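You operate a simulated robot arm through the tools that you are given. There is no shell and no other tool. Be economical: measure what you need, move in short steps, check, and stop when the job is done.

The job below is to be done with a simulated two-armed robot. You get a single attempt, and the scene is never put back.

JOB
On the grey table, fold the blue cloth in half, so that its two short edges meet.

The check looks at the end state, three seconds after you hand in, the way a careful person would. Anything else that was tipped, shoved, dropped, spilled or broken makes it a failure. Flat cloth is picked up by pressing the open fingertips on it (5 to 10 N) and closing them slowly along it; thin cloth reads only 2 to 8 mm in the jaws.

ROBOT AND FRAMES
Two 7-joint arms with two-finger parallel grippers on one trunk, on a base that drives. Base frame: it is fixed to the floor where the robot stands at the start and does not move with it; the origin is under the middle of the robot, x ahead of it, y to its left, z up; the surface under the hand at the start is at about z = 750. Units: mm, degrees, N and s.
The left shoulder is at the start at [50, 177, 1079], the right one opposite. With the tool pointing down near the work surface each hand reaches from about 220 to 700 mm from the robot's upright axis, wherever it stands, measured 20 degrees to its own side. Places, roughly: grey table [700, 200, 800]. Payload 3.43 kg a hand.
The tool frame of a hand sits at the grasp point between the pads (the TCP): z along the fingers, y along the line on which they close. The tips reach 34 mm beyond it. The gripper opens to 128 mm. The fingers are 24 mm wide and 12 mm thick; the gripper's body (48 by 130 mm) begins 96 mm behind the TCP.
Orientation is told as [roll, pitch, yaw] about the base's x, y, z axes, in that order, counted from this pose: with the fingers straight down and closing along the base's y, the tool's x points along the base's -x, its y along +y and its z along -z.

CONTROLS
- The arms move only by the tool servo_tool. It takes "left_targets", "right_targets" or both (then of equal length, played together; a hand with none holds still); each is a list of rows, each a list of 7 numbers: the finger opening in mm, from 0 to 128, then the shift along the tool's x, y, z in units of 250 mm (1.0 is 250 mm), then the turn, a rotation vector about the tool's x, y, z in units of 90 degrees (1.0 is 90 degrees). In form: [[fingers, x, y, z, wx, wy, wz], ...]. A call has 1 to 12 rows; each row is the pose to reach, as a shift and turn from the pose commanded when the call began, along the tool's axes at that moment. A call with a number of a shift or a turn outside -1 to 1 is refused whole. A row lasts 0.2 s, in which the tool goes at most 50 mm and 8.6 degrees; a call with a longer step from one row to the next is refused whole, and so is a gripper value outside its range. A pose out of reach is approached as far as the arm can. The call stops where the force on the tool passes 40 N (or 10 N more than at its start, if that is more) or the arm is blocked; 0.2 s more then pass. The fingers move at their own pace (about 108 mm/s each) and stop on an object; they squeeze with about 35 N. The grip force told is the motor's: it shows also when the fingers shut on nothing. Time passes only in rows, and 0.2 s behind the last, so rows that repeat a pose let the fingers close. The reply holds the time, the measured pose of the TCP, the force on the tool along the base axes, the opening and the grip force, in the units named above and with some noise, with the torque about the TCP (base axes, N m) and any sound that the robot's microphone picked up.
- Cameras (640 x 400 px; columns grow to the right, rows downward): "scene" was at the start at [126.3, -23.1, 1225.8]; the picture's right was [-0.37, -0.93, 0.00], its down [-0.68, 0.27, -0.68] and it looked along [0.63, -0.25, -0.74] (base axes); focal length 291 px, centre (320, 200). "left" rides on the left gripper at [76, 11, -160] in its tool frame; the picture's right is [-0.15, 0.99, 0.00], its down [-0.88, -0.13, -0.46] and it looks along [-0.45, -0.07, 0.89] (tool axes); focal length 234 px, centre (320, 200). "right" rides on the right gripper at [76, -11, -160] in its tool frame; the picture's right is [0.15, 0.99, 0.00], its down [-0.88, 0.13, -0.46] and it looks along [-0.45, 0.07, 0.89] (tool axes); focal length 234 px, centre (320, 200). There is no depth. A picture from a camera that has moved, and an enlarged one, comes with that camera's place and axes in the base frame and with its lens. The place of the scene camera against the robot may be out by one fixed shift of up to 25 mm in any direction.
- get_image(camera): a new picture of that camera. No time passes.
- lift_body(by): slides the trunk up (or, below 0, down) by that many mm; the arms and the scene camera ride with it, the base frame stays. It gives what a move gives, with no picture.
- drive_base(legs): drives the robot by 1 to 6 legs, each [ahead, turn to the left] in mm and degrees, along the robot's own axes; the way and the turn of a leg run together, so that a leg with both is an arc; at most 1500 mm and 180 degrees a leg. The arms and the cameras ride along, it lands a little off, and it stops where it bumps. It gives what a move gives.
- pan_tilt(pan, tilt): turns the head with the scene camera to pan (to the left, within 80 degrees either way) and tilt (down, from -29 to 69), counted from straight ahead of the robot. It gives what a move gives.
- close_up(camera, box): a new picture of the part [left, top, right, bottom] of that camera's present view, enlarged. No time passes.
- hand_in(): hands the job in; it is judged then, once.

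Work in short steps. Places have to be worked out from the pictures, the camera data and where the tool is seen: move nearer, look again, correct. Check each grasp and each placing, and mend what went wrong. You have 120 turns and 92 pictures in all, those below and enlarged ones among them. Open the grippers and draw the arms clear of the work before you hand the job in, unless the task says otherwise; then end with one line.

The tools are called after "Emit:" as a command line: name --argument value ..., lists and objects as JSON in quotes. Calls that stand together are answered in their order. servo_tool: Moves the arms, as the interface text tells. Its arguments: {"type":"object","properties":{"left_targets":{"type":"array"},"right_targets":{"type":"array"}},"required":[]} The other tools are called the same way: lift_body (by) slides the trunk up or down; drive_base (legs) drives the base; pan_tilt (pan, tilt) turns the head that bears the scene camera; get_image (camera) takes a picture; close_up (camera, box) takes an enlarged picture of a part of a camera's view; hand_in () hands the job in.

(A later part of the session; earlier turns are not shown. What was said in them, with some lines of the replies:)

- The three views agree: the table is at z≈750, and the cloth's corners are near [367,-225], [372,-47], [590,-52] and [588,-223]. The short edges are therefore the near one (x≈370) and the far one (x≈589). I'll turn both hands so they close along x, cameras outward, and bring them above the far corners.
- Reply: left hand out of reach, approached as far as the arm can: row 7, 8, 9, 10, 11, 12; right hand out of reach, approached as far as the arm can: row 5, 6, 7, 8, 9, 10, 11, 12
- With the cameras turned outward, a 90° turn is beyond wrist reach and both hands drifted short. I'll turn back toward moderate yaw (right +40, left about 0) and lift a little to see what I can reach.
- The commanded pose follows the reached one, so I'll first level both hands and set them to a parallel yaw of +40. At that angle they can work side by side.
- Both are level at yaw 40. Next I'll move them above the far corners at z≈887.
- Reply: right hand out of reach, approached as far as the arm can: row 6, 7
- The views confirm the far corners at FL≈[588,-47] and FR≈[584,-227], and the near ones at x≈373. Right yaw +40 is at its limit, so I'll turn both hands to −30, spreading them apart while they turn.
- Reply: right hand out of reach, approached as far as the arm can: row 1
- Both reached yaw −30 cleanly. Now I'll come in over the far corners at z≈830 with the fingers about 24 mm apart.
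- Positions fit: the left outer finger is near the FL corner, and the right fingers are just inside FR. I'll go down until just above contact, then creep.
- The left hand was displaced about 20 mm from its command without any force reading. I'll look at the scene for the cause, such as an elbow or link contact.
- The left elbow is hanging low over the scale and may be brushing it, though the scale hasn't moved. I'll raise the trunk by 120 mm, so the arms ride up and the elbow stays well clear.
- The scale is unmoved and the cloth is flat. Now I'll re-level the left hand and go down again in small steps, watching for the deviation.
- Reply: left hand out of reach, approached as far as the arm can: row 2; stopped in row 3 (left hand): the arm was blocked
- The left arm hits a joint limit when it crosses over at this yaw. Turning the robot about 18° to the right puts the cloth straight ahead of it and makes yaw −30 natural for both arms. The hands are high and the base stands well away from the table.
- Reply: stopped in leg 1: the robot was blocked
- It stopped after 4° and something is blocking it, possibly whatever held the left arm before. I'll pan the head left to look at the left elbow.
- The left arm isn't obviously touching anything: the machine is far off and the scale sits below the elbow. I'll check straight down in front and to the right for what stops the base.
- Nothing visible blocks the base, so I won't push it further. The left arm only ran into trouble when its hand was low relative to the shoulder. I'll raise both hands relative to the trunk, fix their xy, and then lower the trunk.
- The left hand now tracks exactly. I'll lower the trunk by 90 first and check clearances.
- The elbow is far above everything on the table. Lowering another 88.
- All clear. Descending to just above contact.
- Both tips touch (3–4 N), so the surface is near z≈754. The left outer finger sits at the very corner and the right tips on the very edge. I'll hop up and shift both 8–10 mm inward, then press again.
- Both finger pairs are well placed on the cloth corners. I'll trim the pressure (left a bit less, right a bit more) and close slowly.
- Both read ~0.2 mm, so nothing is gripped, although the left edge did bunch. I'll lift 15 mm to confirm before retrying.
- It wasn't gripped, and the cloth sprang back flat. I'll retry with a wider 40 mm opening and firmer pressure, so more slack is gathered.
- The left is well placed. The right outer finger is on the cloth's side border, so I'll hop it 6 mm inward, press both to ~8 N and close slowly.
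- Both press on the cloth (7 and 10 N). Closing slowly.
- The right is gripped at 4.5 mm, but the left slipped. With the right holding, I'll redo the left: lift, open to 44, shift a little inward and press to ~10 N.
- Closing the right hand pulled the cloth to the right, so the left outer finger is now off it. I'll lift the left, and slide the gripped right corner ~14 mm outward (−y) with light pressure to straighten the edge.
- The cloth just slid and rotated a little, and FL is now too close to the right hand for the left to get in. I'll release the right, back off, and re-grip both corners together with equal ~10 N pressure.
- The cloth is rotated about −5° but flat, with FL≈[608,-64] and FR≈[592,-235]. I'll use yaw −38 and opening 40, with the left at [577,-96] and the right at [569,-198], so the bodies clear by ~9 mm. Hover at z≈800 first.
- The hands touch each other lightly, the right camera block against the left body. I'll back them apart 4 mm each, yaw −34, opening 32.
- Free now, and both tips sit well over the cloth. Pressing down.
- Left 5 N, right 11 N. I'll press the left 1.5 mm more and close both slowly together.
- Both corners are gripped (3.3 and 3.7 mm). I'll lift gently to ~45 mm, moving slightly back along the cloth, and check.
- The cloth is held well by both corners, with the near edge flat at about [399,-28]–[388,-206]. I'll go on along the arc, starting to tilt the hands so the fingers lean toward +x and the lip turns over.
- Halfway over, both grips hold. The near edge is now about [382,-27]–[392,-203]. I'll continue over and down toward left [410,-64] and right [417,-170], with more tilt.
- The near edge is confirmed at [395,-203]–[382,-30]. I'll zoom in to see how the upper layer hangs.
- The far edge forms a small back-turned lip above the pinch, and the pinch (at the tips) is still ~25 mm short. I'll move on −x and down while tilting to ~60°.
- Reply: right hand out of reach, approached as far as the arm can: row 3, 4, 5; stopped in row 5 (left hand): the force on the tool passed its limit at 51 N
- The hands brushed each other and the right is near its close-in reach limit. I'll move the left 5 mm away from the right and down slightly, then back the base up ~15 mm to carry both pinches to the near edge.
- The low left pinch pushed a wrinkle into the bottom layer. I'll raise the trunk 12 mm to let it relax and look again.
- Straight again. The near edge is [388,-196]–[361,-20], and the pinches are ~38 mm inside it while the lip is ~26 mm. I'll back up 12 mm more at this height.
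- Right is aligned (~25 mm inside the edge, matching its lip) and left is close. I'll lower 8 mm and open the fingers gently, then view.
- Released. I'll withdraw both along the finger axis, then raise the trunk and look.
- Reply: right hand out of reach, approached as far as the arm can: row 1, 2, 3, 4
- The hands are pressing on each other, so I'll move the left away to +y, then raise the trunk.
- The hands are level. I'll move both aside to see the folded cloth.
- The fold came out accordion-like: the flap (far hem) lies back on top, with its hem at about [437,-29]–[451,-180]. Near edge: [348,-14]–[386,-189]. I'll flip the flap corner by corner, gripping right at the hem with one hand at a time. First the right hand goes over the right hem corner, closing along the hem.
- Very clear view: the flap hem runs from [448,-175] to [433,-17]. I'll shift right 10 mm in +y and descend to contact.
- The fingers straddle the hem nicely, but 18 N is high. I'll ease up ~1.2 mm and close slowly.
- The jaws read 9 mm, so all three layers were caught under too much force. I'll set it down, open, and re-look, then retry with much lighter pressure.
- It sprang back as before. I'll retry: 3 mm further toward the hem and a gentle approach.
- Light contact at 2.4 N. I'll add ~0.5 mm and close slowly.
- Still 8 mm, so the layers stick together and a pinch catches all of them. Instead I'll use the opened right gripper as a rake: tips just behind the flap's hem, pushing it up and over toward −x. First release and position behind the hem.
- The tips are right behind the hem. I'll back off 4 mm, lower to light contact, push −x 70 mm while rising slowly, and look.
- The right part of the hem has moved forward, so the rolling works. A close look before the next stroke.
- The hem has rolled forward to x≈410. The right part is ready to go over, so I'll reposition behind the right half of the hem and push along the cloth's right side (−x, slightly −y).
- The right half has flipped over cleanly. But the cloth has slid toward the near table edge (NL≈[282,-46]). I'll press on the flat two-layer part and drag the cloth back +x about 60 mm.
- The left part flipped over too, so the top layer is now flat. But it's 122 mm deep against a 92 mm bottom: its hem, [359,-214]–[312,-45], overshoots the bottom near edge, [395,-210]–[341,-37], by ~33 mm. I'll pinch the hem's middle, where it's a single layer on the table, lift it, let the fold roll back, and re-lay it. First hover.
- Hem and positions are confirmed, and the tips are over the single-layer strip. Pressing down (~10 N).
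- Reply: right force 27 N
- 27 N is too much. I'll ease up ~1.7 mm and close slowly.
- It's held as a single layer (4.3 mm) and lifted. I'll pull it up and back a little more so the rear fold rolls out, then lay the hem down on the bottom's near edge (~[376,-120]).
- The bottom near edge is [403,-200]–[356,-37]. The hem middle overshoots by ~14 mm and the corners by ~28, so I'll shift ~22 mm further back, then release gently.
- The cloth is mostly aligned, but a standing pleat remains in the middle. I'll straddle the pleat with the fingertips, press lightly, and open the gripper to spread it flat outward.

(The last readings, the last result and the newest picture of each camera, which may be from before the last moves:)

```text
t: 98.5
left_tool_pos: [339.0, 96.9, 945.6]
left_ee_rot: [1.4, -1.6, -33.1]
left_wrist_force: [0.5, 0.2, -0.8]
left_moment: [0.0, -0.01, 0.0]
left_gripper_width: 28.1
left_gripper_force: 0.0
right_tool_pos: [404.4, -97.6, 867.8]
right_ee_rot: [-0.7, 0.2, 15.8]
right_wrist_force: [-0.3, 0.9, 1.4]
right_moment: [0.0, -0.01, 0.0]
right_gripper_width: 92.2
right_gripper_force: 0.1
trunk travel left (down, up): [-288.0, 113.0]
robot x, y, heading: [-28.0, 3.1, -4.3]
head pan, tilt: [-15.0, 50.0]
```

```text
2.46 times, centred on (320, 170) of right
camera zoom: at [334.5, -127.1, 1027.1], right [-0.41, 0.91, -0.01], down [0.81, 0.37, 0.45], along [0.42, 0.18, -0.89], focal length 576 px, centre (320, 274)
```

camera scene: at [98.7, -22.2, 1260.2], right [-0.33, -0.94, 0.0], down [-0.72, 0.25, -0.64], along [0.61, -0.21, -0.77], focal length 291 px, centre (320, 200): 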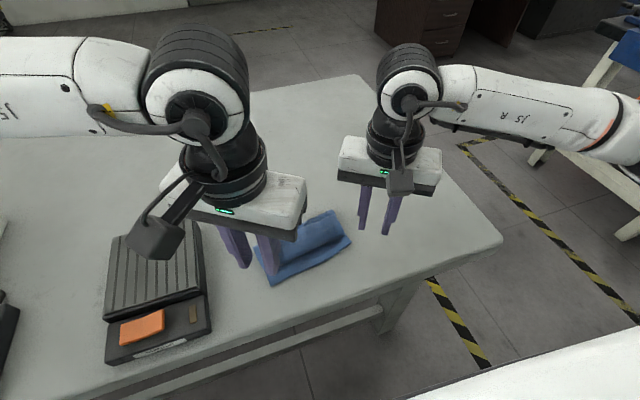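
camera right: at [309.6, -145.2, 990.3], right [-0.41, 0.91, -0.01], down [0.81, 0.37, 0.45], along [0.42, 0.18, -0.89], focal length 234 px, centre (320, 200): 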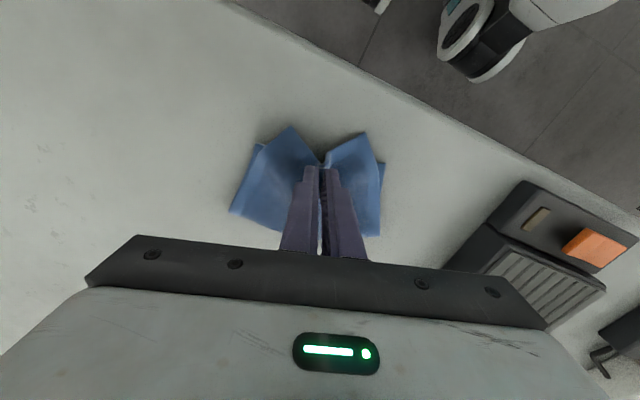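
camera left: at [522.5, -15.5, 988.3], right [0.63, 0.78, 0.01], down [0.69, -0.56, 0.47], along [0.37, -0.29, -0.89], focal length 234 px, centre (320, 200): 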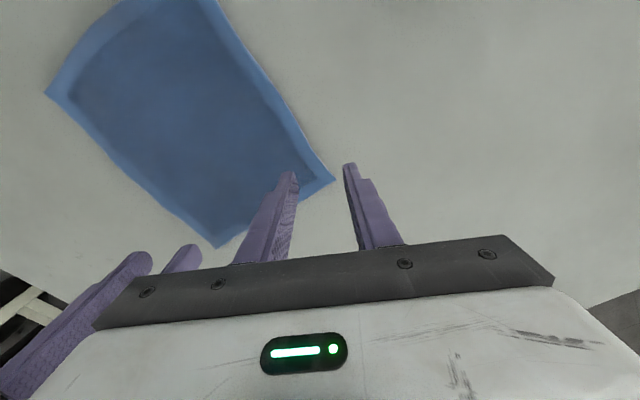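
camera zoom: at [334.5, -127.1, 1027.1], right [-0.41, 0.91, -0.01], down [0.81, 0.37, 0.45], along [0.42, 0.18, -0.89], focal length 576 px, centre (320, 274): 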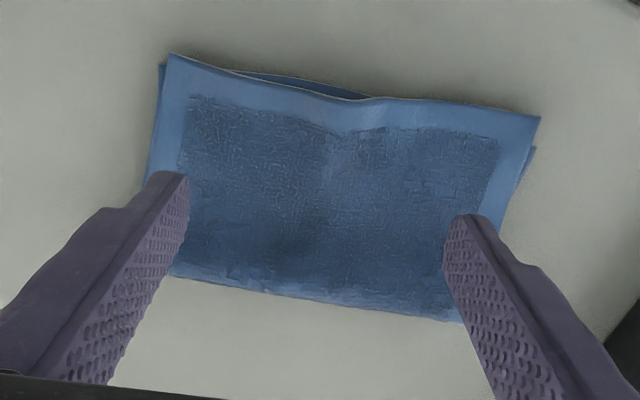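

The pleat flattened and the fold now looks good. The top hem overshoots by ~6 mm at the right corner and ~15 mm at the left. I'll square it by sweeping the opened tips along the table against the near edge, in +n, up to the bottom edge line.

Emit:
servo_tool --right_targets '[[110, 0.08, 0.02, 0, 0, 0, 0.01], [110, 0.16, 0.04, 0, 0, 0, 0.03], [110, 0.254, 0.055, 0.08, 0, 0, 0.041], [110, 0.254, 0.055, 0.2, 0, 0, 0.041], [110, 0.254, 0.055, 0.28, 0, 0, 0.041], [110, 0.254, 0.055, 0.314, 0, 0, 0.041], [110, 0.23, 0.053, 0.314, 0, 0, 0.041], [110, 0.206, 0.051, 0.314, 0, 0, 0.041], [110, 0.182, 0.049, 0.314, 0, 0, 0.041], [110, 0.157, 0.047, 0.314, 0, 0, 0.041], [110, 0.157, 0.047, 0.314, 0, 0, 0.041]]'

Emit:
close_up --camera "right" --box '[160, 100, 480, 260]'

```text
t: 100.9
left_tool_pos: [337.8, 95.9, 945.1]
left_ee_rot: [1.4, -1.6, -33.1]
left_wrist_force: [0.3, 0.1, 0.2]
left_moment: [0.01, -0.04, 0.0]
left_gripper_width: 27.9
left_gripper_force: 0.1
right_tool_pos: [363.2, -95.2, 788.4]
right_ee_rot: [-0.6, 0.0, 12.2]
right_wrist_force: [0.4, -0.4, 0.2]
right_moment: [-0.02, 0.06, -0.01]
right_gripper_width: 109.9
right_gripper_force: 0.0
trunk travel left (down, up): [-288.0, 113.0]
robot x, y, heading: [-25.2, 2.1, -4.4]
head pan, tilt: [-15.0, 50.0]
```

```text
2.00 times, centred on (320, 180) of right
camera zoom: at [292.3, -121.1, 947.4], right [-0.35, 0.94, -0.01], down [0.83, 0.32, 0.45], along [0.43, 0.15, -0.89], focal length 468 px, centre (320, 240)
```

zoom: 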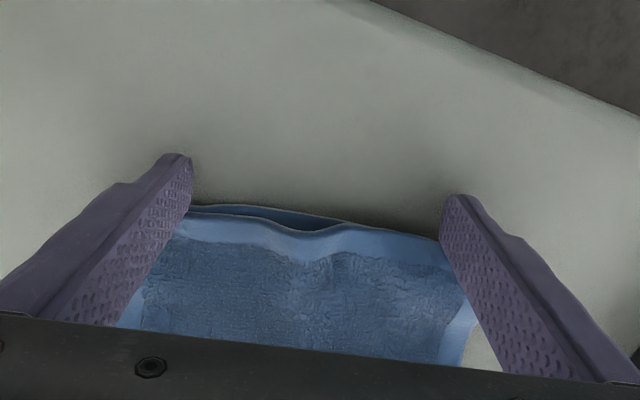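

The sweep is meeting the edge. I'll push 3 mm more, then retreat, raise and check.

Emit:
servo_tool --right_targets '[[110, -0.014, 0, 0, 0, 0, 0], [110, -0.014, 0, 0, 0, 0, 0], [110, 0.06, 0, -0.01, 0, 0, 0], [110, 0.06, 0, -0.15, 0, 0, 0], [110, 0.0, 0, -0.3, 0, 0, 0], [110, -0.1, 0, -0.36, 0, 0, 0], [110, -0.18, 0, -0.36, 0, 0, 0]]'

Emit:
close_up --camera "right" --box '[190, 90, 450, 250]'

```text
t: 102.5
left_tool_pos: [338.1, 96.5, 946.2]
left_ee_rot: [1.4, -1.6, -33.1]
left_wrist_force: [0.5, -0.4, 1.1]
left_moment: [0.0, 0.03, 0.0]
left_gripper_width: 28.0
left_gripper_force: 0.0
right_tool_pos: [408.3, -83.4, 879.9]
right_ee_rot: [-0.7, 0.0, 12.3]
right_wrist_force: [0.0, 0.5, -0.4]
right_moment: [0.02, -0.03, 0.02]
right_gripper_width: 110.0
right_gripper_force: 0.2
trunk travel left (down, up): [-288.0, 113.0]
robot x, y, heading: [-31.0, -1.2, -4.5]
head pan, tilt: [-15.0, 50.0]
```

```text
2.46 times, centred on (320, 170) of right
camera zoom: at [336.8, -108.4, 1038.0], right [-0.35, 0.94, -0.01], down [0.83, 0.32, 0.45], along [0.43, 0.15, -0.89], focal length 576 px, centre (320, 274)
```

zoom: 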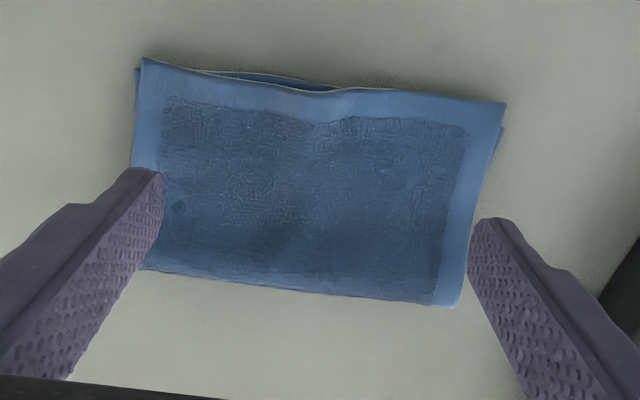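

Better: right over ~5 mm, left ~11 mm. One more squaring stroke, shifted toward the left corner and 5 mm deeper.

Emit:
servo_tool --right_targets '[[110, 0.08, 0.0, 0, 0, 0, 0], [110, 0.16, 0.02, 0, 0, 0, 0], [110, 0.237, 0.032, 0.1, 0, 0, 0], [110, 0.237, 0.032, 0.24, 0, 0, 0], [110, 0.237, 0.032, 0.33, 0, 0, 0], [110, 0.237, 0.032, 0.366, 0, 0, 0], [110, 0.208, 0.032, 0.366, 0, 0, 0], [110, 0.179, 0.032, 0.366, 0, 0, 0], [110, 0.15, 0.032, 0.366, 0, 0, 0], [110, 0.119, 0.032, 0.366, 0, 0, 0], [110, 0.119, 0.032, 0.366, 0, 0, 0]]'

Emit:
servo_tool --right_targets '[[110, 0, 0, 0, 0, 0, 0], [110, 0.08, 0, -0.01, 0, 0, 0], [110, 0.08, 0, -0.15, 0, 0, 0], [110, 0.0, 0, -0.3, 0, 0, 0], [110, -0.12, 0, -0.38, 0, 0, 0]]'

Emit:
close_up --camera "right" --box '[190, 90, 450, 250]'

```text
t: 104.9
left_tool_pos: [338.1, 96.3, 945.3]
left_ee_rot: [1.5, -1.6, -33.0]
left_wrist_force: [0.1, 0.2, -0.3]
left_moment: [-0.03, -0.02, 0.0]
left_gripper_width: 28.0
left_gripper_force: 0.0
right_tool_pos: [376.9, -83.9, 789.4]
right_ee_rot: [-0.5, 0.0, 12.2]
right_wrist_force: [0.4, 0.2, -0.2]
right_moment: [0.02, 0.01, 0.0]
right_gripper_width: 110.0
right_gripper_force: 0.0
trunk travel left (down, up): [-288.0, 113.0]
robot x, y, heading: [-25.9, 1.2, -4.3]
head pan, tilt: [-15.0, 50.0]
```

```text
t: 106.1
left_tool_pos: [338.7, 96.1, 945.9]
left_ee_rot: [1.3, -1.6, -33.0]
left_wrist_force: [0.6, -0.3, 0.2]
left_moment: [0.02, 0.0, 0.03]
left_gripper_width: 28.2
left_gripper_force: 0.0
right_tool_pos: [406.1, -79.8, 878.1]
right_ee_rot: [-0.6, 0.1, 12.2]
right_wrist_force: [-1.0, -0.2, -0.3]
right_moment: [0.0, -0.02, 0.02]
right_gripper_width: 110.1
right_gripper_force: 0.0
trunk travel left (down, up): [-288.0, 113.0]
robot x, y, heading: [-29.2, 3.4, -4.6]
head pan, tilt: [-15.0, 50.0]
```

```text
2.46 times, centred on (320, 170) of right
camera zoom: at [333.5, -105.2, 1037.0], right [-0.35, 0.94, -0.01], down [0.83, 0.32, 0.45], along [0.43, 0.15, -0.89], focal length 576 px, centre (320, 274)
```

zoom: 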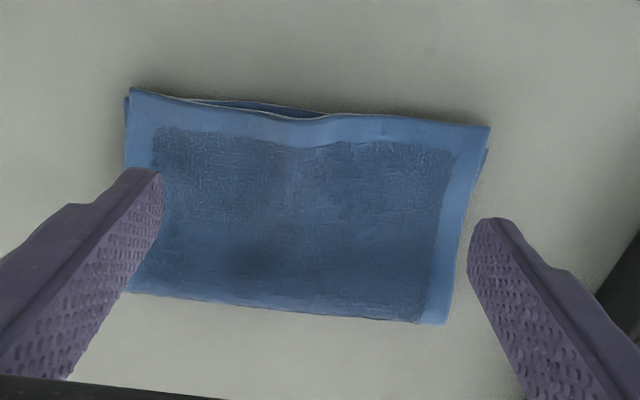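

The edges meet within ~5–10 mm along their whole length. I'll draw the right arm up and out to its side, then take a final look.

Emit:
servo_tool --right_targets '[[100, 0, 0, -0.12, 0, 0, 0], [100, 0, -0.12, -0.24, 0, 0, 0], [100, 0, -0.28, -0.28, 0, 0, 0], [100, 0, -0.44, -0.28, 0, 0, 0], [100, 0, -0.6, -0.28, 0, 0, 0], [100, 0, -0.76, -0.28, 0, 0, 0]]' --left_targets '[[60, 0, 0, -0.04, 0, 0, 0], [60, 0, 0, -0.08, 0, 0, 0], [60, 0, 0, -0.08, 0, 0, 0], [60, 0, 0, -0.08, 0, 0, 0], [60, 0, 0, -0.08, 0, 0, 0], [60, 0, 0, -0.08, 0, 0, 0]]'

Emit:
get_image --camera "scene"

Emit:
close_up --camera "scene" --box '[220, 190, 380, 310]'

```text
t: 107.5
left_tool_pos: [338.7, 96.1, 966.3]
left_ee_rot: [1.4, -1.6, -33.1]
left_wrist_force: [-0.3, -0.3, -0.2]
left_moment: [0.03, -0.02, 0.0]
left_gripper_width: 60.0
left_gripper_force: 0.0
right_tool_pos: [446.2, -266.8, 957.6]
right_ee_rot: [-0.7, 0.0, 12.3]
right_wrist_force: [-0.1, -0.4, 0.8]
right_moment: [0.01, 0.0, 0.02]
right_gripper_width: 100.2
right_gripper_force: 0.1
trunk travel left (down, up): [-288.0, 113.0]
robot x, y, heading: [-25.5, 2.2, -4.4]
head pan, tilt: [-15.0, 50.0]
```

```text
5 pictures are left
camera scene: at [98.3, -22.7, 1260.3], right [-0.33, -0.94, 0.0], down [-0.72, 0.25, -0.64], along [0.61, -0.21, -0.77], focal length 291 px, centre (320, 200)
```

scene: 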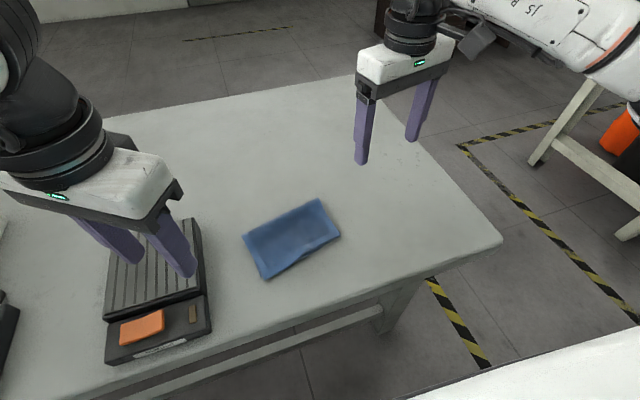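

```text
3.33 times, centred on (300, 250) of scene
camera zoom: at [98.3, -22.7, 1260.3], right [-0.33, -0.94, 0.0], down [-0.72, 0.25, -0.64], along [0.61, -0.21, -0.77], focal length 970 px, centre (387, 33)
```

zoom: 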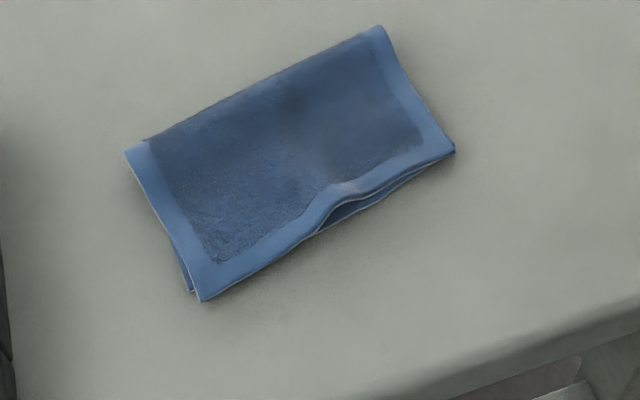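

The cloth is folded in half with its short edges together, apart from a slight ripple mid-edge. The scale is untouched, the grippers are open and both arms are clear. Handing in.

Emit:
hand_in

```text
The job is handed in.
```

The blue cloth is folded in half on the grey table. Its short edges meet to within about 10 mm, with a slight ripple in the middle of the edge, and nothing else on the table was moved.
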